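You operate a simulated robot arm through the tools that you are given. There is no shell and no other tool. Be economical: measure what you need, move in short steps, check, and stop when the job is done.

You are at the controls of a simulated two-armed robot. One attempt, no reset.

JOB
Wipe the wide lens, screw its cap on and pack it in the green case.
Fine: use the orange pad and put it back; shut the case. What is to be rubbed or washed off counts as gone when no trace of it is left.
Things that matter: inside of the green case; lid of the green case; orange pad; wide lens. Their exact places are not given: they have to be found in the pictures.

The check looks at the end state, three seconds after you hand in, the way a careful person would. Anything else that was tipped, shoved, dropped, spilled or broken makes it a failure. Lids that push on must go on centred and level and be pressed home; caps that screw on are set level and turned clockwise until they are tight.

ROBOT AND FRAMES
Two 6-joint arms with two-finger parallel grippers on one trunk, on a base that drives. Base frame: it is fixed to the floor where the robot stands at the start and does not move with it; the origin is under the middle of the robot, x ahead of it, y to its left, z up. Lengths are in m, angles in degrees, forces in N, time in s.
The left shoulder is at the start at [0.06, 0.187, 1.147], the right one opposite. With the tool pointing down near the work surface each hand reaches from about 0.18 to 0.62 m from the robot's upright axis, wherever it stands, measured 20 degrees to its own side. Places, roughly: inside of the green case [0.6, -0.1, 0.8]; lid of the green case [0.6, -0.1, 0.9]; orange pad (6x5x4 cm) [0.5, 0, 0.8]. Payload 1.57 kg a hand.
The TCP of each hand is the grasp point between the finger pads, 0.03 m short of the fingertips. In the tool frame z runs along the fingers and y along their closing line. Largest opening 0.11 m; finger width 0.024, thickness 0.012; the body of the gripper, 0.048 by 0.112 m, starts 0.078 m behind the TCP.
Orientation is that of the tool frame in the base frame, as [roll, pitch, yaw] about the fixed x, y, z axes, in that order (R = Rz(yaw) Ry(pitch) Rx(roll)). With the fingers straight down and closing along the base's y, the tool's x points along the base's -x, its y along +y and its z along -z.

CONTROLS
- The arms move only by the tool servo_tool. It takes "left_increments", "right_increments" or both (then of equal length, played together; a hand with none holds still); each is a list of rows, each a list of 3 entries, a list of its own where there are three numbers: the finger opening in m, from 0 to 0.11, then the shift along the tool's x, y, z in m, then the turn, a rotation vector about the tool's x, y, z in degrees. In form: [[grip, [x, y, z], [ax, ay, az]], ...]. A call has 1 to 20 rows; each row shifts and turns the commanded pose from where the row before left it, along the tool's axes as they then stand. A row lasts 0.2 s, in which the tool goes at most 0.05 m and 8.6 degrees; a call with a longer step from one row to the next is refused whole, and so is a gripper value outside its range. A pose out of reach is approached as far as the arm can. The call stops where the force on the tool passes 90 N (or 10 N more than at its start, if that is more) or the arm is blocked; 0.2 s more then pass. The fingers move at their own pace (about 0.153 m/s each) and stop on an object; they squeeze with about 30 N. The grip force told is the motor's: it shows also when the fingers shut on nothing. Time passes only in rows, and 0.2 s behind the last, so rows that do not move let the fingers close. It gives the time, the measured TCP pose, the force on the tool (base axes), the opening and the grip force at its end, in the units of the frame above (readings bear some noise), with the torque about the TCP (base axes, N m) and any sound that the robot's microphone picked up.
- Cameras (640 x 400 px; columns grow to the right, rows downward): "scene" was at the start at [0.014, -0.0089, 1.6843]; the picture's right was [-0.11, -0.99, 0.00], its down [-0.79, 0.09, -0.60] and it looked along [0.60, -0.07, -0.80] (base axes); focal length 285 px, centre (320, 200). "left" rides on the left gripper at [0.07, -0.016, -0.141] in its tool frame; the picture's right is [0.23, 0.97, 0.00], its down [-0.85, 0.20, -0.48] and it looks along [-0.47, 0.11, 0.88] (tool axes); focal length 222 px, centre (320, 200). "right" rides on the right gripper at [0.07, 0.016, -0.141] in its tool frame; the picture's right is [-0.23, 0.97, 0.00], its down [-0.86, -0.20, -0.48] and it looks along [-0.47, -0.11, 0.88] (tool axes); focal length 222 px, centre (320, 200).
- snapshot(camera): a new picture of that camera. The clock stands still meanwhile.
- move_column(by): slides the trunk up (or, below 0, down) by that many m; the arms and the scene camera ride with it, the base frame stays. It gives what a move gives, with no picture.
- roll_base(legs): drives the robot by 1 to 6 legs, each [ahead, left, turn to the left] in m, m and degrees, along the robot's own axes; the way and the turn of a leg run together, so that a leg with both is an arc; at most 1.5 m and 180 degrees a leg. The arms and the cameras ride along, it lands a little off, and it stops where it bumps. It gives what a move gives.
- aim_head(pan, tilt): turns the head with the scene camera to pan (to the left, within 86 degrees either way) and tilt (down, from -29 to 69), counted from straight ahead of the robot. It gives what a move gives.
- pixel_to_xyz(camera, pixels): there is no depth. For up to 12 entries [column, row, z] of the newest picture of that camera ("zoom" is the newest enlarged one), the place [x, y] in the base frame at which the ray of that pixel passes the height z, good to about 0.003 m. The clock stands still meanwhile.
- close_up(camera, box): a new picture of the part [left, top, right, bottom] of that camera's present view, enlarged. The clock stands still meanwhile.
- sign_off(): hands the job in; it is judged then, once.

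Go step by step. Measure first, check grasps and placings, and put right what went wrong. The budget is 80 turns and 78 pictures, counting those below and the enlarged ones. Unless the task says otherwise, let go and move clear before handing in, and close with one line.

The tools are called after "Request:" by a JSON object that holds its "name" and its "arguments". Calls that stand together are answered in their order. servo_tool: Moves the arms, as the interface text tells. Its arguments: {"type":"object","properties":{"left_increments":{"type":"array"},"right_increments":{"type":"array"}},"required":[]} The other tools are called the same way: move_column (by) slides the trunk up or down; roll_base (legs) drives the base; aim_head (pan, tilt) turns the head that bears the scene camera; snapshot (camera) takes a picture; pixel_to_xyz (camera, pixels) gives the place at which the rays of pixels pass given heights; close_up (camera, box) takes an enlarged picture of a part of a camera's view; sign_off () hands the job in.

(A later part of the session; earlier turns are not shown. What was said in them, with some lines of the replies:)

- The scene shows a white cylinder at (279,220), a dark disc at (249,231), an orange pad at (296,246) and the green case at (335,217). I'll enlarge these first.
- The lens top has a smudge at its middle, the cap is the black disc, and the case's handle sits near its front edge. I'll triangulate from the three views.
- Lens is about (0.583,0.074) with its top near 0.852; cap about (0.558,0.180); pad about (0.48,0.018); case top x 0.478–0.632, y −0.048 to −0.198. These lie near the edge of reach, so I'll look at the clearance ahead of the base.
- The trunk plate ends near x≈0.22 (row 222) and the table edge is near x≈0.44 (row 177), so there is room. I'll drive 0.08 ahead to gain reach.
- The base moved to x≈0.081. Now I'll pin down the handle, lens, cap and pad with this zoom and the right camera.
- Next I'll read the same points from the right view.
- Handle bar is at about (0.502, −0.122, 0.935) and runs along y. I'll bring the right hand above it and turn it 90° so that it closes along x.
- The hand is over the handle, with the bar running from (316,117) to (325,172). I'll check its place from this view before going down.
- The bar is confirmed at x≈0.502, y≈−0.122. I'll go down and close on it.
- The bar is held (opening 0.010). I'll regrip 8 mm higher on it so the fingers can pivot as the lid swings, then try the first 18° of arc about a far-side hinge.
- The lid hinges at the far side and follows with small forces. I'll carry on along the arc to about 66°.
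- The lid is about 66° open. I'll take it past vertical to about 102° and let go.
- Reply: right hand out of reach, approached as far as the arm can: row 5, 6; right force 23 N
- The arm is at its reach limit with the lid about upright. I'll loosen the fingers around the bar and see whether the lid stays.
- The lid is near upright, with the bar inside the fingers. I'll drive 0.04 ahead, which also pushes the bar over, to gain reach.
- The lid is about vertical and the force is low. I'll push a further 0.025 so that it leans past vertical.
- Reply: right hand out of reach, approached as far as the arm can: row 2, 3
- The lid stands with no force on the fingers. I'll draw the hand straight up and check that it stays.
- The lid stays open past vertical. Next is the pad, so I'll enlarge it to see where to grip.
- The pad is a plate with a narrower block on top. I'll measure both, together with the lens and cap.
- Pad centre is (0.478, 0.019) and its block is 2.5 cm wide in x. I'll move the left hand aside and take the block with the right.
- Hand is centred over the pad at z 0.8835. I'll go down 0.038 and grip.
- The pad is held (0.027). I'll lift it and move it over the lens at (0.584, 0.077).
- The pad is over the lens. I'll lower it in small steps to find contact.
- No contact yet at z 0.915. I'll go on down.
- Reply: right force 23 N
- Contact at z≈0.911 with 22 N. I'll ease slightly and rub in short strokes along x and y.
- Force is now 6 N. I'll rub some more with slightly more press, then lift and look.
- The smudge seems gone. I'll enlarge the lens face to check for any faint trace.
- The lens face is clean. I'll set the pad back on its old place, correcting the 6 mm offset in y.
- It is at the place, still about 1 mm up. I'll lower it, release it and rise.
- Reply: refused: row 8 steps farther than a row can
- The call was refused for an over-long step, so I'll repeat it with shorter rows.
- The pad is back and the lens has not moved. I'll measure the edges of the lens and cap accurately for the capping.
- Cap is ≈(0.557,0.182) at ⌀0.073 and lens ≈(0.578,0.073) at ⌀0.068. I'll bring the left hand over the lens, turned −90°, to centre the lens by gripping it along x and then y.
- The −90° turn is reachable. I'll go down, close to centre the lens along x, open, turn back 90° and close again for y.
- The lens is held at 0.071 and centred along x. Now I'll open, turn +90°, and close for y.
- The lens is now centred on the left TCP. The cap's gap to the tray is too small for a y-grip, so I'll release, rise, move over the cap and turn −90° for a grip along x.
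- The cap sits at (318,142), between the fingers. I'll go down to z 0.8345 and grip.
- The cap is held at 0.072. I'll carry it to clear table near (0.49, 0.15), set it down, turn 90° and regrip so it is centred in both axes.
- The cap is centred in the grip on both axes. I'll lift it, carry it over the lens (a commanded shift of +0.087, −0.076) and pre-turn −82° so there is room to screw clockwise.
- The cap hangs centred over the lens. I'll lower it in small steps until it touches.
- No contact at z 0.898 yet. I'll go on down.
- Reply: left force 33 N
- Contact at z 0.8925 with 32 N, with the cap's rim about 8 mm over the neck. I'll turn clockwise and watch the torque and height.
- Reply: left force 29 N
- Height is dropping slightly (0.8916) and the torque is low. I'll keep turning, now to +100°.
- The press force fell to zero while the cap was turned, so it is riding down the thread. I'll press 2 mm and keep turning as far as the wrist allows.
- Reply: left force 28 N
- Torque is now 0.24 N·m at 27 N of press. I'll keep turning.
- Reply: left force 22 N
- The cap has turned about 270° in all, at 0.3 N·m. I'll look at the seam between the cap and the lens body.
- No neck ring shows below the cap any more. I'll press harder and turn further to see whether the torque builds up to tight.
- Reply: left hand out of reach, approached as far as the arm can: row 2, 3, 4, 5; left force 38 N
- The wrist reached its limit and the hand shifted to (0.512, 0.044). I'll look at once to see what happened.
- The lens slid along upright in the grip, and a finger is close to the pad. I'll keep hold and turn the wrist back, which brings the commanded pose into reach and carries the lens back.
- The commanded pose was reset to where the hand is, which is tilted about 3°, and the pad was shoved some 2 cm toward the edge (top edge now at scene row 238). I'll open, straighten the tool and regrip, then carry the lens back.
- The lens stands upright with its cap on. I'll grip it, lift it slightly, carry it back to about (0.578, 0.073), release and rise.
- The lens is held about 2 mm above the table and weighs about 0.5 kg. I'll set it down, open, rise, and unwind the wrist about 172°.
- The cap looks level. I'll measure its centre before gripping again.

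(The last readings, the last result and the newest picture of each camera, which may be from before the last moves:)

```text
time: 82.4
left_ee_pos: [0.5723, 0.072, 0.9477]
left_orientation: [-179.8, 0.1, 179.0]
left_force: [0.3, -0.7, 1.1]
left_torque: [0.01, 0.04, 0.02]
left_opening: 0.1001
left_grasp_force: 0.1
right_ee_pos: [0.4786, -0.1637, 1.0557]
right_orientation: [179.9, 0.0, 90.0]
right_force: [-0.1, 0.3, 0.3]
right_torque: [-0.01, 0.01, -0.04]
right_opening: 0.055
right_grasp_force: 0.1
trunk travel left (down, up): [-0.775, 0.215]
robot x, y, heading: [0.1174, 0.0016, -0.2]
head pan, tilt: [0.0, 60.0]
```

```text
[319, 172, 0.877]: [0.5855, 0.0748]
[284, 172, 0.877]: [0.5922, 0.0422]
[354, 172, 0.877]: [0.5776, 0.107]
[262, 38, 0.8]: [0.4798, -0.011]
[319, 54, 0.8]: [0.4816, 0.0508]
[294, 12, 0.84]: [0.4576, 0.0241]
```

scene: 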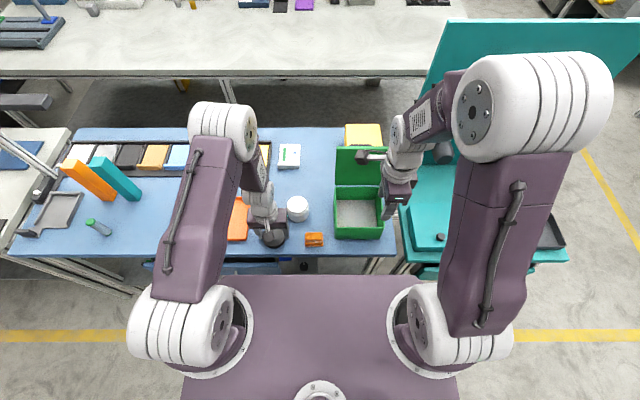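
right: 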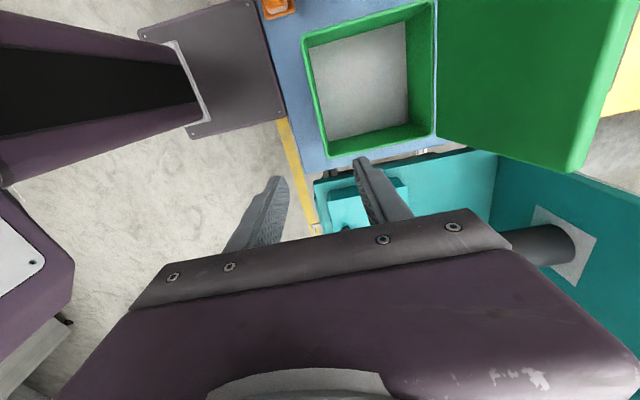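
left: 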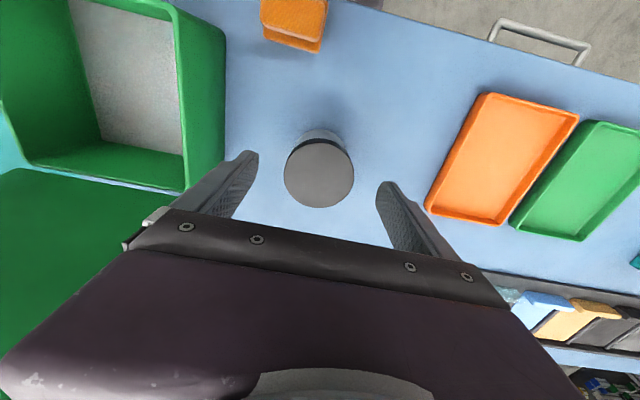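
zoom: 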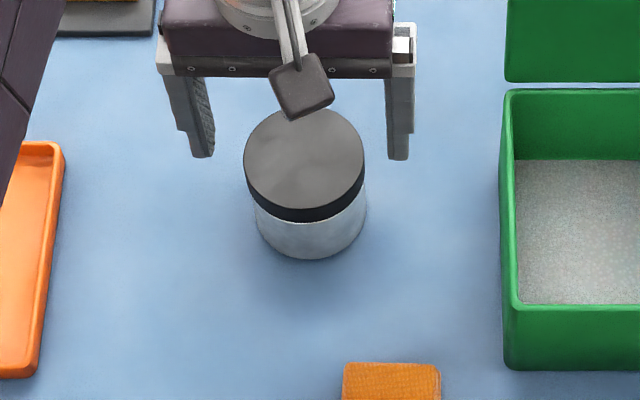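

The lens centre is about (0.587,0.074). I'll shift +0.015 in x, turn −90° so the grip centres it along x, and go down onto the cap only.

Request:
{"name": "servo_tool", "arguments": {"left_increments": [[0.1, [-0.0145, 0.002, 0], [0, 0, 0]], [0.1, [0, 0, 0], [0, 0, -8.2]], [0.1, [0, 0, 0], [0, 0, -8.2]], [0.1, [0, 0, 0], [0, 0, -8.2]], [0.1, [0, 0, 0], [0, 0, -8.2]], [0.1, [0, 0, 0], [0, 0, -8.2]], [0.1, [0, 0, 0], [0, 0, -8.2]], [0.1, [0, 0, 0], [0, 0, -8.2]], [0.1, [0, 0, 0], [0, 0, -8.2]], [0.1, [0, 0, 0], [0, 0, -8.2]], [0.1, [0, 0, 0], [0, 0, -8.2]], [0.1, [0, 0, 0], [0, 0, -8.2]], [0.1, [0, 0, 0.03], [0, 0, 0]], [0.1, [0, 0, 0.029], [0, 0, 0]], [0.08, [0, 0, 0], [0, 0, 0]], [0.0, [0, 0, 0], [0, 0, 0]], [0.0, [0, 0, 0], [0, 0, 0]], [0.0, [0, 0, 0], [0, 0, 0]]]}}

Request:
{"name": "snapshot", "arguments": {"camera": "left"}}

```text
time: 86.2
left_ee_pos: [0.5876, 0.0738, 0.8877]
left_orientation: [-179.9, -0.2, -90.9]
left_force: [1.2, -0.7, -0.1]
left_torque: [-0.01, 0.09, 0.0]
left_opening: 0.072
left_grasp_force: 29.9
right_ee_pos: [0.479, -0.1644, 1.056]
right_orientation: [-180.0, 0.0, 90.0]
right_force: [-0.3, -1.0, 0.1]
right_torque: [0.0, 0.03, 0.01]
right_opening: 0.0548
right_grasp_force: 0.0
trunk travel left (down, up): [-0.775, 0.215]
robot x, y, heading: [0.1189, 0.0016, -0.1]
head pan, tilt: [0.0, 60.0]
```

```text
17 pictures are left
```

left: 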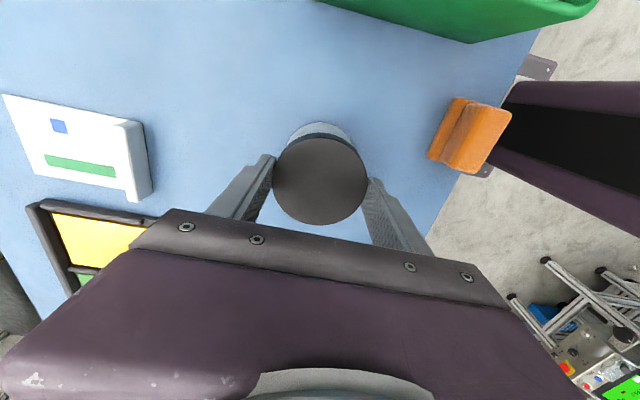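

The cap is held centred (0.072). I'll press about 3 mm and turn clockwise, stopping to read the torque.

Request:
{"name": "servo_tool", "arguments": {"left_increments": [[0.0, [0, 0, 0.002], [0, 0, 0]], [0.0, [0, 0, 0.002], [0, 0, 0]], [0.0, [0, 0, 0], [0, 0, 8]], [0.0, [0, 0, 0], [0, 0, 8]], [0.0, [0, 0, 0], [0, 0, 8]], [0.0, [0, 0, 0], [0, 0, 8]]]}}

```text
time: 87.6
left_ee_pos: [0.5874, 0.0743, 0.8845]
left_orientation: [-179.7, -0.1, -123.1]
left_force: [6.9, 5.2, 29.8]
left_torque: [0.06, -0.22, 0.0]
left_opening: 0.0722
left_grasp_force: 29.7
right_ee_pos: [0.4784, -0.1641, 1.0577]
right_orientation: [179.9, 0.0, 90.0]
right_force: [-1.0, 0.4, 0.6]
right_torque: [0.01, -0.01, 0.01]
right_opening: 0.055
right_grasp_force: 0.2
trunk travel left (down, up): [-0.775, 0.215]
robot x, y, heading: [0.1193, -0.003, -0.2]
head pan, tilt: [0.0, 60.0]
```

There is no torque yet, so it is not tight. I'll turn further.

Request:
{"name": "servo_tool", "arguments": {"left_increments": [[0.0, [0, 0, 0.0002], [0, 0, 8]], [0.0, [0, 0, 0.0002], [0, 0, 8]], [0.0, [0, 0, 0.0002], [0, 0, 8]], [0.0, [0, 0, 0.0002], [0, 0, 8]], [0.0, [0, 0, 0.0002], [0, 0, 8]], [0.0, [0, 0, 0.0002], [0, 0, 8]], [0.0, [0, 0, 0.0002], [0, 0, 8]], [0.0, [0, 0, 0.0002], [0, 0, 8]]]}}

```text
time: 89.4
left_ee_pos: [0.5867, 0.0739, 0.8827]
left_orientation: [-179.9, 0.3, 173.0]
left_force: [1.0, 1.1, 28.0]
left_torque: [0.09, -0.1, 0.39]
left_opening: 0.0722
left_grasp_force: 29.9
right_ee_pos: [0.4771, -0.1646, 1.0561]
right_orientation: [179.8, 0.0, 90.0]
right_force: [-0.3, 0.2, 0.3]
right_torque: [0.01, 0.0, 0.0]
right_opening: 0.0551
right_grasp_force: 0.0
trunk travel left (down, up): [-0.775, 0.215]
robot x, y, heading: [0.1197, 0.0026, 0.1]
head pan, tilt: [0.0, 60.0]
```

Torque has come up to 0.39 N·m. I'll press more and turn on to make it tight.

Request:
{"name": "servo_tool", "arguments": {"left_increments": [[0.0, [0, 0, 0.0015], [0, 0, 0]], [0.0, [0, 0, 0.0003], [0, 0, 8]], [0.0, [0, 0, 0.0003], [0, 0, 8]], [0.0, [0, 0, 0.0002], [0, 0, 8]], [0.0, [0, 0, 0.0002], [0, 0, 8]]]}}

```text
time: 90.6
left_ee_pos: [0.5858, 0.0737, 0.8804]
left_orientation: [-180.0, 0.3, 141.0]
left_force: [1.2, 0.8, 26.3]
left_torque: [-0.04, -0.03, 0.36]
left_opening: 0.0722
left_grasp_force: 30.4
right_ee_pos: [0.476, -0.1641, 1.058]
right_orientation: [179.8, 0.0, 90.0]
right_force: [-0.5, 0.0, -0.2]
right_torque: [0.01, 0.02, 0.02]
right_opening: 0.0554
right_grasp_force: 0.0
trunk travel left (down, up): [-0.775, 0.215]
robot x, y, heading: [0.1208, 0.0023, -0.2]
head pan, tilt: [0.0, 60.0]
```

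The torque holds at about 0.37 N·m while the fingers start to slip down the cap, so the thread has come to its stop. I'll release, retreat the left hand up and to the left, and turn the right hand back to standard yaw for packing.

Request:
{"name": "servo_tool", "arguments": {"left_increments": [[0.085, [0, 0, 0], [0, 0, 0]], [0.1, [0, 0, 0], [0, 0, 0]], [0.1, [0, 0, -0.045], [0, 0, 0]], [0.1, [0, 0, -0.045], [0, 0, 0]], [0.1, [0, 0, -0.045], [0, 0, 0]], [0.1, [0, 0, -0.045], [0, 0, 0]], [0.1, [0.025, 0.031, 0], [0, 0, 0]], [0.1, [0.025, 0.031, 0], [0, 0, 0]], [0.1, [0.025, 0.031, 0], [0, 0, 0]], [0.1, [0.025, 0.031, 0], [0, 0, 0]], [0.1, [0.025, 0.031, 0], [0, 0, 0]]], "right_increments": [[0.1, [0, 0, 0], [0, 0, -8.2]], [0.1, [0, 0, 0], [0, 0, -8.2]], [0.1, [0, 0, 0], [0, 0, -8.2]], [0.1, [0, 0, 0], [0, 0, -8.2]], [0.1, [0, 0, 0], [0, 0, -8.2]], [0.1, [0, 0, 0], [0, 0, -8.2]], [0.1, [0, 0, 0], [0, 0, -8.2]], [0.1, [0, 0, 0], [0, 0, -8.2]], [0.1, [0, 0, 0], [0, 0, -8.2]], [0.1, [0, 0, 0], [0, 0, -8.2]], [0.1, [0, 0, 0], [0, 0, -8]]]}}

Request:
{"name": "close_up", "arguments": {"camera": "scene", "box": [260, 180, 340, 240]}}

```text
time: 93.0
left_ee_pos: [0.5859, 0.2767, 1.0588]
left_orientation: [-179.8, 0.1, 141.0]
left_force: [0.1, -0.2, 0.5]
left_torque: [-0.01, -0.01, 0.0]
left_opening: 0.1
left_grasp_force: 0.0
right_ee_pos: [0.4778, -0.1614, 1.0556]
right_orientation: [-179.8, 0.0, -179.8]
right_force: [0.3, -0.6, 0.0]
right_torque: [-0.02, 0.01, -0.01]
right_opening: 0.0999
right_grasp_force: 0.0
trunk travel left (down, up): [-0.775, 0.215]
robot x, y, heading: [0.1206, 0.0009, -0.3]
head pan, tilt: [0.0, 60.0]
```

```text
6.67 times, centred on (300, 210) of scene
```

zoom: 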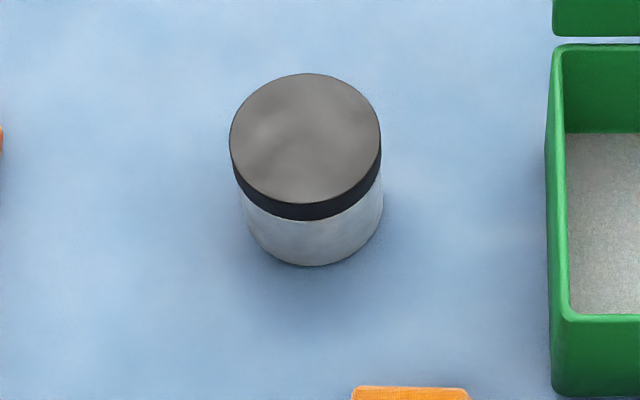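

The cap sits level and fully home by its looks. Now the right hand goes over the lens at (0.586, 0.074).

Request:
{"name": "servo_tool", "arguments": {"right_increments": [[0.1, [-0.022, 0.044, 0], [0, 0, 0]], [0.1, [-0.022, 0.044, 0], [0, 0, 0]], [0.1, [-0.022, 0.044, 0], [0, 0, 0]], [0.1, [-0.022, 0.044, 0], [0, 0, 0]], [0.1, [-0.02, 0.044, 0], [0, 0, 0]], [0.1, [0, 0.0155, 0], [0, 0, 0]], [0.1, [0, 0, 0.04], [0, 0, 0]], [0.1, [0, 0, 0.04], [0, 0, 0]], [0.1, [0, 0, 0], [0, 0, 0]]]}}

Request:
{"name": "snapshot", "arguments": {"camera": "right"}}

```text
time: 95.0
left_ee_pos: [0.5847, 0.2755, 1.0609]
left_orientation: [-179.9, 0.2, 141.2]
left_force: [-0.9, 0.1, 0.2]
left_torque: [-0.02, -0.01, -0.01]
left_opening: 0.0999
left_grasp_force: 0.2
right_ee_pos: [0.584, 0.0709, 0.9766]
right_orientation: [180.0, 0.1, -179.9]
right_force: [-0.1, 0.4, 0.2]
right_torque: [0.01, 0.02, 0.0]
right_opening: 0.1002
right_grasp_force: 0.1
trunk travel left (down, up): [-0.775, 0.215]
robot x, y, heading: [0.1221, 0.0009, -0.1]
head pan, tilt: [0.0, 60.0]
```

```text
15 pictures are left
```

right: 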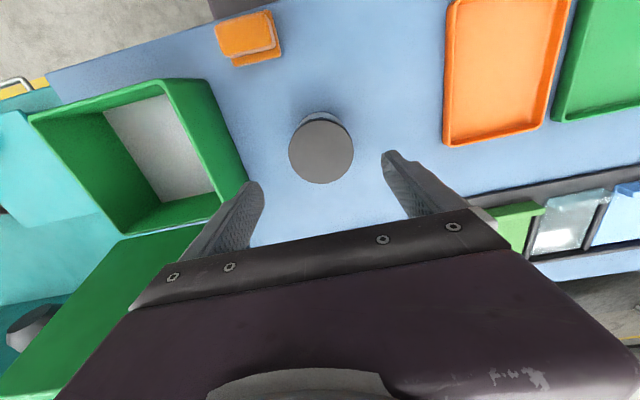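

The lens is between the fingers. I'll go down to z 0.855, grip, and lift slightly to check.

Request:
{"name": "servo_tool", "arguments": {"right_increments": [[0.1, [-0.002, 0.003, 0.04], [0, 0, 0]], [0.1, [0, 0, 0.04], [0, 0, 0]], [0.1, [0, 0, 0.03], [0, 0, 0]], [0.1, [0, 0, 0.0115], [0, 0, 0]], [0.08, [0, 0, 0], [0, 0, 0]], [0.0, [0, 0, 0], [0, 0, 0]], [0.0, [0, 0, 0], [0, 0, 0]], [0.0, [0, 0, 0], [0, 0, 0]], [0.0, [0, 0, -0.04], [0, 0, 0]], [0.0, [0, 0, -0.04], [0, 0, 0]], [0.0, [0, 0, -0.04], [0, 0, 0]], [0.0, [0, 0, -0.03], [0, 0, 0]], [0.0, [0, 0, 0], [0, 0, 0]]]}}

Request:
{"name": "snapshot", "arguments": {"camera": "right"}}

```text
time: 97.8
left_ee_pos: [0.586, 0.274, 1.0596]
left_orientation: [-179.8, 0.1, 141.2]
left_force: [-0.9, -0.2, -0.1]
left_torque: [-0.02, -0.01, -0.02]
left_opening: 0.1
left_grasp_force: 0.1
right_ee_pos: [0.5875, 0.0763, 1.0048]
right_orientation: [180.0, 0.0, 180.0]
right_force: [0.7, -0.4, -4.4]
right_torque: [0.03, -0.01, 0.02]
right_opening: 0.0727
right_grasp_force: 30.0
trunk travel left (down, up): [-0.775, 0.215]
robot x, y, heading: [0.1215, -0.0026, -0.1]
head pan, tilt: [0.0, 60.0]
```

```text
14 pictures are left
```

right: 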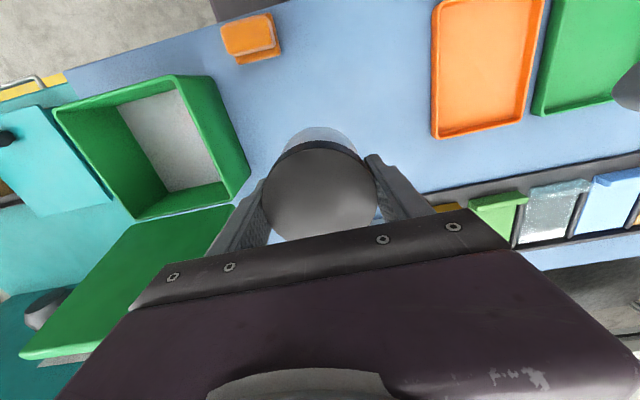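

The lens is held (4.4 N). I'll carry it over the case's middle (0.553, −0.122) and look.

Request:
{"name": "servo_tool", "arguments": {"right_increments": [[0.0, [0.0165, -0.033, 0], [0, 0, 0]], [0.0, [0.018, -0.033, 0], [0, 0, 0]], [0.0, [0, -0.044, 0], [0, 0, 0]], [0.0, [0, -0.044, 0], [0, 0, 0]], [0.0, [0, -0.044, 0], [0, 0, 0]], [0.0, [0, 0, 0], [0, 0, 0]]]}}

Request:
{"name": "close_up", "arguments": {"camera": "scene", "box": [300, 130, 420, 250]}}

Request:
{"name": "snapshot", "arguments": {"camera": "right"}}

```text
time: 99.2
left_ee_pos: [0.5862, 0.2744, 1.0592]
left_orientation: [-180.0, 0.2, 141.2]
left_force: [0.4, 0.7, 0.9]
left_torque: [-0.04, -0.01, 0.0]
left_opening: 0.1001
left_grasp_force: 0.0
right_ee_pos: [0.5537, -0.1243, 1.0055]
right_orientation: [180.0, 0.0, -179.9]
right_force: [0.8, -0.8, -4.7]
right_torque: [0.03, 0.0, -0.01]
right_opening: 0.0725
right_grasp_force: 29.6
trunk travel left (down, up): [-0.775, 0.215]
robot x, y, heading: [0.1156, -0.001, -0.1]
head pan, tilt: [0.0, 60.0]
```

```text
3.33 times, centred on (360, 190) of scene
```

zoom: 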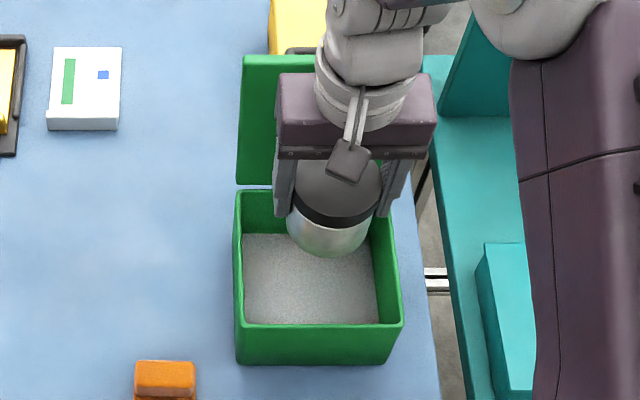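

```text
12 pictures are left
```

right: 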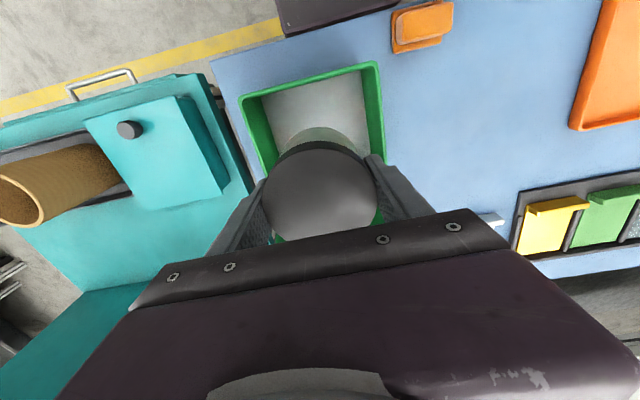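

The lens hangs over the case. I'll verify the rim position before lowering.

Request:
{"name": "pixel_to_xyz", "arguments": {"camera": "zoom", "pixels": [[237, 326, 0.9], [402, 324, 0.9], [240, 192, 0.9], [248, 324, 0.9], [378, 323, 0.9]]}}

Request:
{"name": "pixel_to_xyz", "arguments": {"camera": "right", "pixels": [[238, 99, 0.895], [373, 63, 0.895], [387, 163, 0.895], [262, 178, 0.895]]}}

```text
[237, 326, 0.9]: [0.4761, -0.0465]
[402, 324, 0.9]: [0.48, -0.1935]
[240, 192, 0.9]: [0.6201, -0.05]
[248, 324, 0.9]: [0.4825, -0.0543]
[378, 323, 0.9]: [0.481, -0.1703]
```

```text
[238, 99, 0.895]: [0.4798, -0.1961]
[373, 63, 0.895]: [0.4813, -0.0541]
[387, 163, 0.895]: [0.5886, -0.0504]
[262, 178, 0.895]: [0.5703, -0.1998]
```

The case has not moved; its centre is (0.555, −0.122). I'll lower the lens to its floor, slowly at the end.

Request:
{"name": "servo_tool", "arguments": {"right_increments": [[0.0, [-0.001, 0.002, 0.035], [0, 0, 0]], [0.0, [0, 0, 0.04], [0, 0, 0]], [0.0, [0, 0, 0.035], [0, 0, 0]], [0.0, [0, 0, 0.02], [0, 0, 0]], [0.0, [0, 0, 0.008], [0, 0, 0]], [0.0, [0, 0, 0.004], [0, 0, 0]], [0.0, [0, 0, 0], [0, 0, 0]]]}}

```text
time: 100.8
left_ee_pos: [0.5839, 0.274, 1.0624]
left_orientation: [180.0, 0.2, 141.3]
left_force: [-0.2, -0.2, 0.3]
left_torque: [0.01, 0.02, 0.03]
left_opening: 0.1
left_grasp_force: 0.1
right_ee_pos: [0.5552, -0.1206, 0.8658]
right_orientation: [-179.9, 0.3, 179.9]
right_force: [3.3, -5.7, 24.7]
right_torque: [-0.16, 0.47, 0.03]
right_opening: 0.0728
right_grasp_force: 29.8
trunk travel left (down, up): [-0.775, 0.215]
robot x, y, heading: [0.1167, -0.0002, -0.3]
head pan, tilt: [0.0, 60.0]
```

It touches the floor at z 0.866. I'll ease off, open only to 0.088 inside the walls, and rise.

Request:
{"name": "servo_tool", "arguments": {"right_increments": [[0.0, [0, 0, -0.002], [0, 0, 0]], [0.088, [0, 0, 0], [0, 0, 0]], [0.088, [0, 0, 0], [0, 0, 0]], [0.088, [0, 0, -0.03], [0, 0, 0]], [0.088, [0, 0, -0.045], [0, 0, 0]], [0.088, [0, 0, -0.045], [0, 0, 0]], [0.06, [0, 0, -0.045], [0, 0, 0]], [0.06, [0.03, 0.03, 0], [0, 0, 0]], [0.06, [0.03, 0.035, 0], [0, 0, 0]], [0.06, [0.03, 0.035, 0], [0, 0, 0]], [0.06, [0.01, 0.04, 0], [0, 0, 0]], [0.06, [0, 0, 0], [0, 0, 0]]]}}

Request:
{"name": "snapshot", "arguments": {"camera": "right"}}

```text
time: 103.4
left_ee_pos: [0.5852, 0.2751, 1.0607]
left_orientation: [-179.8, 0.1, 141.1]
left_force: [-0.7, 1.0, 0.6]
left_torque: [0.0, 0.04, 0.01]
left_opening: 0.0999
left_grasp_force: 0.1
right_ee_pos: [0.4547, 0.0197, 1.0318]
right_orientation: [180.0, 0.0, 179.9]
right_force: [0.0, -0.6, -0.2]
right_torque: [0.0, -0.03, 0.03]
right_opening: 0.0601
right_grasp_force: 0.3
trunk travel left (down, up): [-0.775, 0.215]
robot x, y, heading: [0.1154, 0.0026, 0.1]
head pan, tilt: [0.0, 60.0]
```

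```text
11 pictures are left
```

right: 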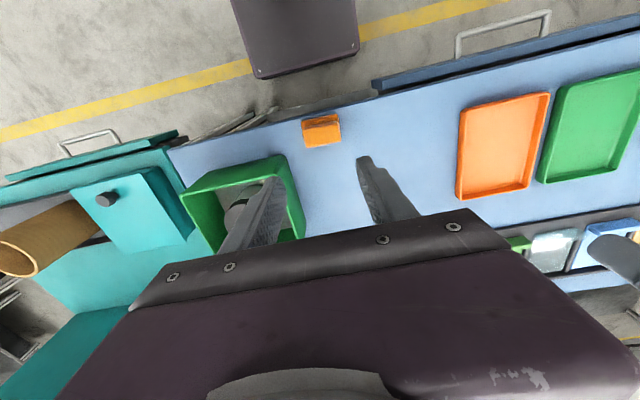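

The lens is in the case. Next I'll measure the shoved pad exactly.

Request:
{"name": "close_up", "arguments": {"camera": "right", "box": [280, 95, 360, 155]}}

```text
6.67 times, centred on (320, 125) of right
```

zoom: 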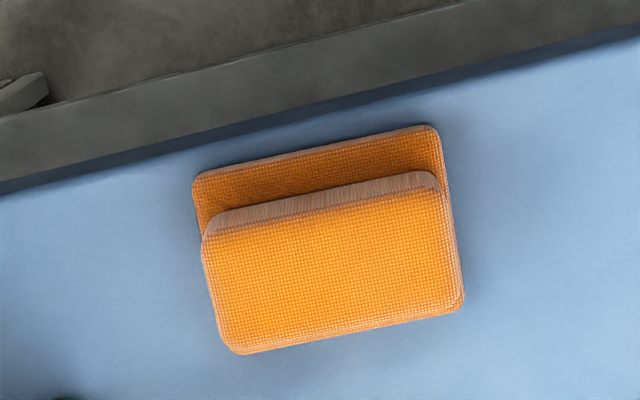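

Request:
{"name": "pixel_to_xyz", "arguments": {"camera": "zoom", "pixels": [[195, 176, 0.805], [437, 127, 0.805], [464, 305, 0.805], [207, 235, 0.84], [440, 190, 0.84], [462, 300, 0.84], [235, 350, 0.84], [335, 268, 0.84], [0, 192, 0.8], [640, 30, 0.8]]}}

```text
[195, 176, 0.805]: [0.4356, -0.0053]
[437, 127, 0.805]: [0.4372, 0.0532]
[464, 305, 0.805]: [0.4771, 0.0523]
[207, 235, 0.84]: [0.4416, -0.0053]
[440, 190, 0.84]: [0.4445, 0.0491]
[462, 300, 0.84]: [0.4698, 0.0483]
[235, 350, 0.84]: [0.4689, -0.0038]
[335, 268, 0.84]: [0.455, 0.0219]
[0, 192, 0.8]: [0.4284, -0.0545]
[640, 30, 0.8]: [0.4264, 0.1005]
```

The pad has slid −0.021 in x and +0.003 in y. I'll turn the right hand to yaw 90, lower onto the block at (0.4575, 0.022) and grip.

Request:
{"name": "servo_tool", "arguments": {"right_increments": [[0.06, [0, 0, 0], [0, 0, 8.2]], [0.06, [0, 0, 0], [0, 0, 8.2]], [0.06, [0, 0, 0], [0, 0, 8.2]], [0.06, [0, 0, 0], [0, 0, 8.2]], [0.06, [0, 0, 0], [0, 0, 8.2]], [0.06, [0, 0, 0], [0, 0, 8.2]], [0.06, [0, 0, 0], [0, 0, 8.2]], [0.06, [0, 0, 0], [0, 0, 8.2]], [0.06, [0, 0, 0], [0, 0, 8.2]], [0.06, [0, 0, 0], [0, 0, 8.2]], [0.06, [0, 0, 0], [0, 0, 8]], [0.06, [0.002, 0.003, 0.04], [0, 0, 0]], [0.06, [0, 0, 0.04], [0, 0, 0]], [0.06, [0, 0, 0.04], [0, 0, 0]], [0.06, [0, 0, 0.04], [0, 0, 0]], [0.06, [0, 0, 0.025], [0, 0, 0]], [0.0, [0, 0, 0], [0, 0, 0]], [0.0, [0, 0, 0], [0, 0, 0]], [0.0, [0, 0, 0], [0, 0, 0]]]}}

```text
time: 107.4
left_ee_pos: [0.5864, 0.275, 1.0611]
left_orientation: [-179.9, 0.2, 141.2]
left_force: [0.7, 0.2, -0.1]
left_torque: [0.01, -0.01, 0.02]
left_opening: 0.1001
left_grasp_force: 0.1
right_ee_pos: [0.4568, 0.0216, 0.8468]
right_orientation: [180.0, 0.1, 90.0]
right_force: [0.1, 1.1, -0.1]
right_torque: [0.0, 0.04, 0.02]
right_opening: 0.027
right_grasp_force: 29.8
trunk travel left (down, up): [-0.775, 0.215]
robot x, y, heading: [0.1202, -0.0001, -0.1]
head pan, tilt: [0.0, 60.0]
```

The pad is held. I'll lift it, shift +0.022 in x and −0.0035 in y, set it down and release.

Request:
{"name": "servo_tool", "arguments": {"right_increments": [[0.0, [0, 0, -0.012], [0, 0, 0]], [0.0, [-0.0035, 0.022, 0], [0, 0, 0]], [0.0, [0, 0, 0.008], [0, 0, 0]], [0.0, [0, 0, 0.004], [0, 0, 0]], [0.0, [0, 0, 0], [0, 0, 0]], [0.04, [0, 0, 0], [0, 0, 0]], [0.055, [0, 0, 0], [0, 0, 0]], [0.055, [0, 0, -0.03], [0, 0, 0]], [0.055, [0, 0, -0.045], [0, 0, 0]], [0.055, [0, 0, -0.045], [0, 0, 0]], [0.055, [0, 0, -0.045], [0, 0, 0]], [0.055, [0, 0, -0.045], [0, 0, 0]], [0.055, [-0.045, 0, 0], [0, 0, 0]], [0.055, [-0.045, 0, 0], [0, 0, 0]], [0.055, [-0.045, 0, 0], [0, 0, 0]], [0.055, [0, 0, 0], [0, 0, 0]]]}}

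Request:
{"name": "close_up", "arguments": {"camera": "scene", "box": [280, 140, 420, 250]}}

Request:
{"name": "snapshot", "arguments": {"camera": "right"}}

```text
time: 110.8
left_ee_pos: [0.5855, 0.2743, 1.0589]
left_orientation: [-179.9, 0.3, 141.2]
left_force: [0.2, 0.3, -0.3]
left_torque: [0.0, 0.0, 0.04]
left_opening: 0.0999
left_grasp_force: 0.1
right_ee_pos: [0.4815, -0.1165, 1.055]
right_orientation: [-180.0, 0.0, 90.1]
right_force: [-0.6, 0.7, -0.4]
right_torque: [-0.02, 0.01, 0.02]
right_opening: 0.0549
right_grasp_force: 0.1
trunk travel left (down, up): [-0.775, 0.215]
robot x, y, heading: [0.123, 0.0027, -0.0]
head pan, tilt: [0.0, 60.0]
```

```text
3.64 times, centred on (350, 195) of scene
```

zoom: 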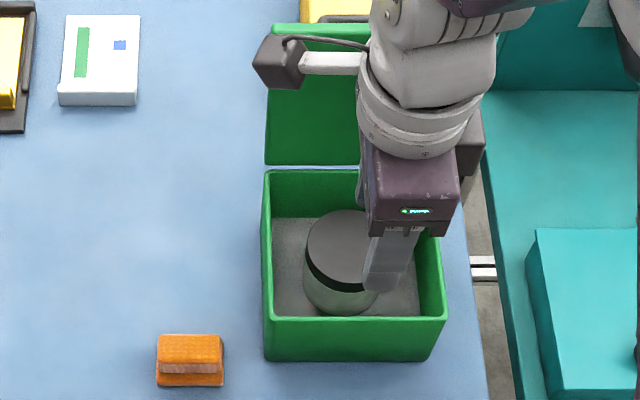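

```text
8 pictures are left
```

right: 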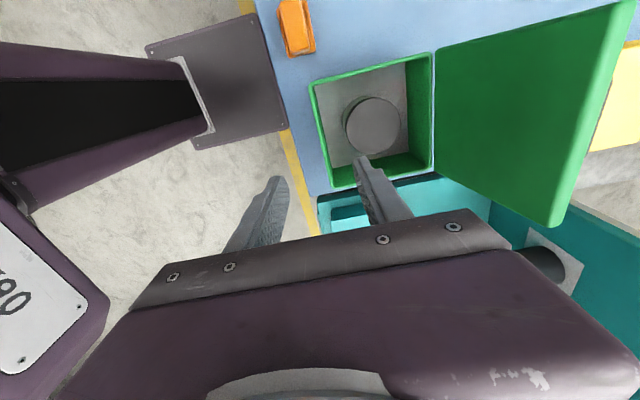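

The pad is back on its old pixels (row 232, columns 305–323) and the lens stands upright in the case. Now the lid: I'll bring the right hand above the handle along the reverse of its exit path and look.

Request:
{"name": "servo_tool", "arguments": {"right_increments": [[0.05, [0, 0, -0.043], [0, 0, 0]], [0.05, [0, 0, -0.043], [0, 0, 0]], [0.05, [-0.01, 0.042, 0], [0, 0, 0]], [0.05, [0, 0.042, 0], [0, 0, 0]], [0.05, [0, 0.042, 0], [0, 0, 0]], [0.05, [0, 0.042, 0], [0, 0, 0]], [0.05, [0, 0.04, 0], [0, 0, 0]], [0.05, [0, 0, 0], [0, 0, 0]]]}}

Request:
{"name": "close_up", "arguments": {"camera": "right", "box": [150, 60, 470, 260]}}

```text
time: 112.6
left_ee_pos: [0.5858, 0.2751, 1.0609]
left_orientation: [-179.9, 0.2, 141.2]
left_force: [0.0, 0.2, -0.8]
left_torque: [0.03, 0.02, 0.0]
left_opening: 0.1
left_grasp_force: 0.0
right_ee_pos: [0.6866, -0.1277, 1.1422]
right_orientation: [-180.0, 0.0, 90.0]
right_force: [-1.1, 0.1, 0.2]
right_torque: [0.0, -0.02, 0.0]
right_opening: 0.0503
right_grasp_force: 0.1
trunk travel left (down, up): [-0.775, 0.215]
robot x, y, heading: [0.1192, 0.0023, 0.4]
head pan, tilt: [0.0, 60.0]
```

```text
2.00 times, centred on (310, 160) of right
```

zoom: 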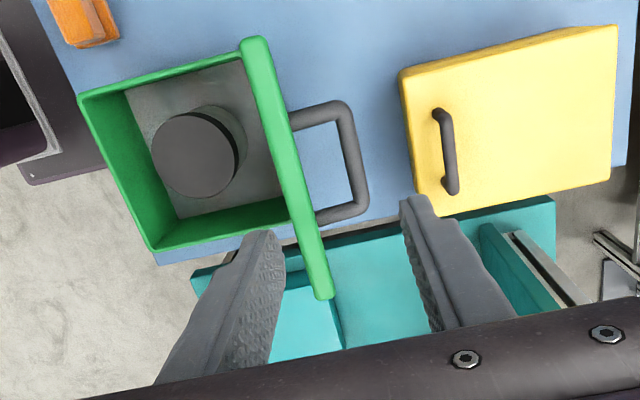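

A clear view: the lid's upper edge runs (255,40)–(325,295) and the bar (347,105)–(362,210). I'll get their places.

Request:
{"name": "pixel_to_xyz", "arguments": {"camera": "zoom", "pixels": [[347, 108, 1.0], [361, 205, 1.0], [347, 108, 1.02], [361, 205, 1.02], [255, 42, 1.04], [318, 290, 1.04], [268, 40, 1.04], [331, 290, 1.04]]}}

```text
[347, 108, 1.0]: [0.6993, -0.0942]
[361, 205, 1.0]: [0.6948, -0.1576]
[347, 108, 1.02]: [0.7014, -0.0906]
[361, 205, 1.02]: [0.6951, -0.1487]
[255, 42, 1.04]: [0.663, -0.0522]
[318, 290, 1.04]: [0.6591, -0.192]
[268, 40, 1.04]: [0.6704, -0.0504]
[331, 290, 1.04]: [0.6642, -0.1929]
```

The bar is at (0.698, z≈1.008), with about 28 mm between it and the lid. I'll narrow the opening to 0.026, move to x 0.698, go down over the bar and grip it.

Request:
{"name": "servo_tool", "arguments": {"right_increments": [[0.026, [0.004, 0.0115, 0], [0, 0, 0]], [0.026, [0, 0, 0.04], [0, 0, 0]], [0.026, [0, 0, 0.035], [0, 0, 0]], [0.026, [0, 0, 0.025], [0, 0, 0]], [0.026, [0, 0, 0.02], [0, 0, 0]], [0.0, [0, 0, 0], [0, 0, 0]], [0.0, [0, 0, 0], [0, 0, 0]], [0.0, [0, 0, 0], [0, 0, 0]]]}}

Request:
{"name": "close_up", "arguments": {"camera": "right", "box": [150, 60, 470, 260]}}

```text
time: 114.4
left_ee_pos: [0.5856, 0.2754, 1.0597]
left_orientation: [-179.9, 0.1, 141.2]
left_force: [0.9, 0.1, 0.3]
left_torque: [0.01, 0.0, -0.02]
left_opening: 0.1001
left_grasp_force: 0.0
right_ee_pos: [0.6991, -0.1245, 1.0218]
right_orientation: [180.0, 0.0, 90.0]
right_force: [1.1, 0.9, -0.4]
right_torque: [0.07, -0.03, 0.03]
right_opening: 0.0105
right_grasp_force: 28.4
trunk travel left (down, up): [-0.775, 0.215]
robot x, y, heading: [0.119, 0.002, 0.2]
head pan, tilt: [0.0, 60.0]
```

```text
2.00 times, centred on (310, 160) of right
```

zoom: 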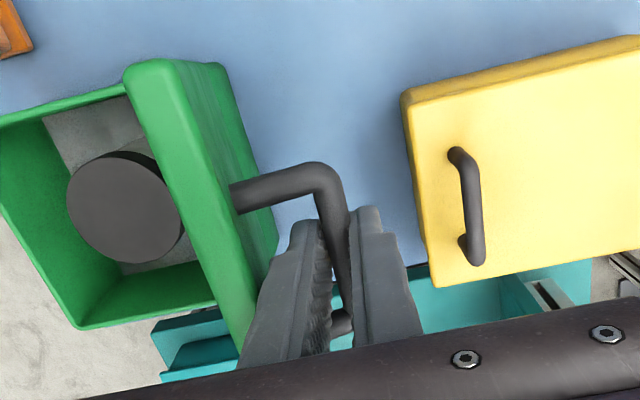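

The bar is gripped. I'll swing the lid back along the arc, the first half now.

Request:
{"name": "servo_tool", "arguments": {"right_increments": [[0.0, [0, -0.0127, -0.0068], [0, 0, 0]], [0.0, [0, -0.0133, -0.0054], [0, 0, 0]], [0.0, [0, -0.0138, -0.004], [0, 0, 0]], [0.0, [0, -0.0142, -0.0025], [0, 0, 0]], [0.0, [0, -0.0144, -0.001], [0, 0, 0]], [0.0, [0, -0.0144, 0.0004], [0, 0, 0]], [0.0, [0, -0.0142, 0.002], [0, 0, 0]], [0.0, [0, -0.014, 0.0035], [0, 0, 0]], [0.0, [0, 0, 0], [0, 0, 0]]]}}

```text
time: 116.4
left_ee_pos: [0.5859, 0.2765, 1.0595]
left_orientation: [-179.9, 0.2, 141.3]
left_force: [0.1, 0.1, -0.1]
left_torque: [0.01, 0.02, -0.02]
left_opening: 0.1001
left_grasp_force: 0.0
right_ee_pos: [0.587, -0.1242, 1.0345]
right_orientation: [-180.0, 0.0, 90.0]
right_force: [1.3, 3.8, -0.1]
right_torque: [0.42, 0.01, 0.02]
right_opening: 0.0103
right_grasp_force: 27.8
trunk travel left (down, up): [-0.775, 0.215]
robot x, y, heading: [0.1182, -0.002, 0.1]
head pan, tilt: [0.0, 60.0]
```

Forces are small at about 52°. I'll carry on down to nearly shut.

Request:
{"name": "servo_tool", "arguments": {"right_increments": [[0.0, [0, -0.0135, 0.0049], [0, 0, 0]], [0.0, [0, -0.013, 0.0063], [0, 0, 0]], [0.0, [0, -0.0122, 0.0076], [0, 0, 0]], [0.0, [0, -0.0114, 0.0088], [0, 0, 0]], [0.0, [0, -0.0104, 0.01], [0, 0, 0]], [0.0, [0, -0.0092, 0.011], [0, 0, 0]], [0.0, [0, -0.0081, 0.012], [0, 0, 0]], [0.0, [0, 0, 0], [0, 0, 0]]]}}

```text
time: 118.2
left_ee_pos: [0.5876, 0.2736, 1.0593]
left_orientation: [-179.9, 0.1, 141.3]
left_force: [0.5, -0.8, -0.1]
left_torque: [0.0, -0.01, -0.02]
left_opening: 0.1004
left_grasp_force: 0.0
right_ee_pos: [0.5107, -0.1233, 0.9738]
right_orientation: [-179.9, -0.1, 90.0]
right_force: [5.1, -4.3, -4.1]
right_torque: [0.01, -0.08, 0.04]
right_opening: 0.0105
right_grasp_force: 28.9
trunk travel left (down, up): [-0.775, 0.215]
robot x, y, heading: [0.1194, -0.0028, 0.1]
head pan, tilt: [0.0, 60.0]
```

About 10° remain. I'll bring it down in small steps until it rests shut.

Request:
{"name": "servo_tool", "arguments": {"right_increments": [[0.0, [0, -0.005, 0.0115], [0, 0, 0]], [0.0, [0, -0.003, 0.008], [0, 0, 0]], [0.0, [0, -0.001, 0.005], [0, 0, 0]], [0.0, [0, 0, 0.003], [0, 0, 0]], [0.0, [0, 0, 0], [0, 0, 0]]]}}

Request:
{"name": "close_up", "arguments": {"camera": "scene", "box": [280, 140, 420, 250]}}

```text
time: 119.4
left_ee_pos: [0.5847, 0.2744, 1.0609]
left_orientation: [-179.9, 0.2, 141.2]
left_force: [0.2, -0.2, 0.3]
left_torque: [0.02, 0.0, -0.01]
left_opening: 0.0999
left_grasp_force: 0.1
right_ee_pos: [0.502, -0.1235, 0.9479]
right_orientation: [179.8, 0.0, 90.0]
right_force: [7.5, -3.4, 18.6]
right_torque: [-0.25, -0.07, 0.0]
right_opening: 0.0105
right_grasp_force: 28.1
trunk travel left (down, up): [-0.775, 0.215]
robot x, y, heading: [0.119, 0.0016, -0.1]
head pan, tilt: [0.0, 60.0]
```

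```text
3.64 times, centred on (350, 195) of scene
```

zoom: 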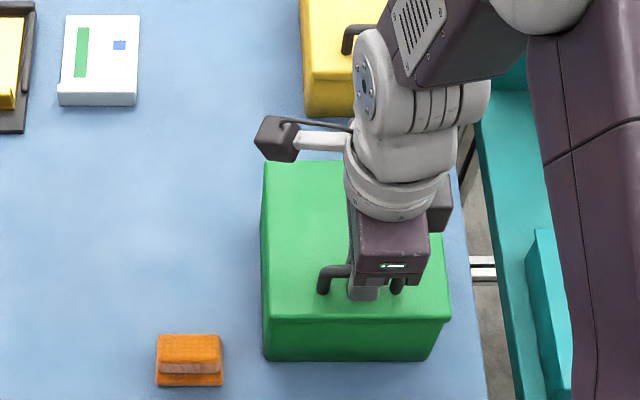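

The lid is down with 18.6 N on it. I'll let go, rise clear and check.

Request:
{"name": "servo_tool", "arguments": {"right_increments": [[0.0, [0, 0, -0.001], [0, 0, 0]], [0.035, [0, 0, 0], [0, 0, 0]], [0.045, [0, 0, 0], [0, 0, 0]], [0.045, [0, 0, -0.03], [0, 0, 0]], [0.045, [0, 0, -0.045], [0, 0, 0]], [0.045, [0, 0, -0.045], [0, 0, 0]], [0.045, [0, 0, -0.045], [0, 0, 0]], [0.045, [-0.045, 0, 0], [0, 0, 0]], [0.045, [-0.045, 0, 0], [0, 0, 0]], [0.045, [-0.04, -0.02, 0], [0, 0, 0]], [0.045, [0, 0, 0], [0, 0, 0]]]}}

Request:
{"name": "snapshot", "arguments": {"camera": "scene"}}

Request:
{"name": "close_up", "arguments": {"camera": "scene", "box": [260, 140, 400, 250]}}

```text
time: 121.8
left_ee_pos: [0.5862, 0.2762, 1.0594]
left_orientation: [-179.8, 0.1, 141.2]
left_force: [-0.7, -0.4, -0.2]
left_torque: [0.02, 0.02, 0.0]
left_opening: 0.1
left_grasp_force: 0.1
right_ee_pos: [0.4796, -0.2512, 1.1143]
right_orientation: [-179.9, 0.0, 90.0]
right_force: [0.7, 0.5, -0.4]
right_torque: [0.02, 0.0, 0.01]
right_opening: 0.0449
right_grasp_force: 0.1
trunk travel left (down, up): [-0.775, 0.215]
robot x, y, heading: [0.1178, 0.0006, -0.0]
head pan, tilt: [0.0, 60.0]
```

```text
4 pictures are left
```

scene: 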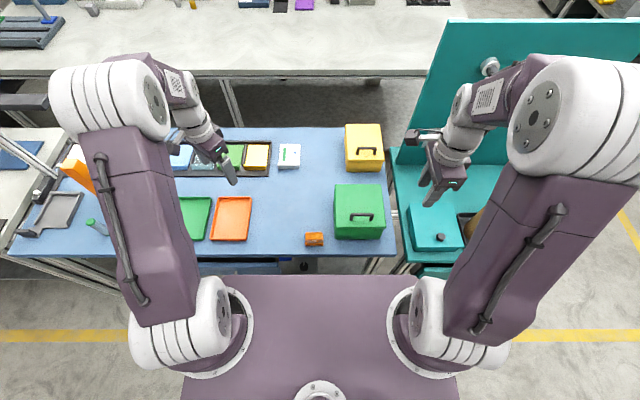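

```text
3.64 times, centred on (330, 195) of scene
```

zoom: 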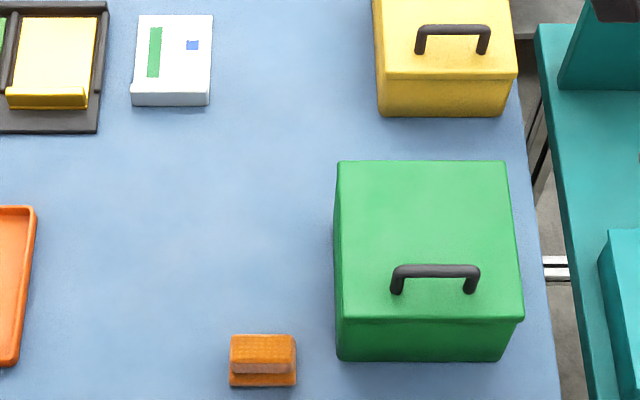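

The case looks shut. I'll check that the lid's front edge is back at its starting place.

Request:
{"name": "pixel_to_xyz", "arguments": {"camera": "zoom", "pixels": [[343, 318, 0.9], [523, 318, 0.9], [508, 161, 0.9], [338, 161, 0.9], [397, 270, 0.935], [474, 270, 0.935]]}}

```text
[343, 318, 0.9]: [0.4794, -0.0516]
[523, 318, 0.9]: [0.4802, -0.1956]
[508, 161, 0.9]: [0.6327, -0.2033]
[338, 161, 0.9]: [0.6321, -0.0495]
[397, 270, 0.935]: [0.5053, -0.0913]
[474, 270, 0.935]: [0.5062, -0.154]
```

The lid's corners are back within about 4 mm of where they started, so the case is shut. The pad is in its place and both hands are clear, so I'm handing in.

Request:
{"name": "sign_off", "arguments": {}}

```text
The job is handed in.
```

I wiped the lens clean, screwed its cap on and packed it upright in the green case. The case is shut and the orange pad is back in its place. Two things to know: I judged the cap tight from the torque alone (about 0.37 N·m at the stop), and while capping I shoved the pad about 2 cm, then put it back.
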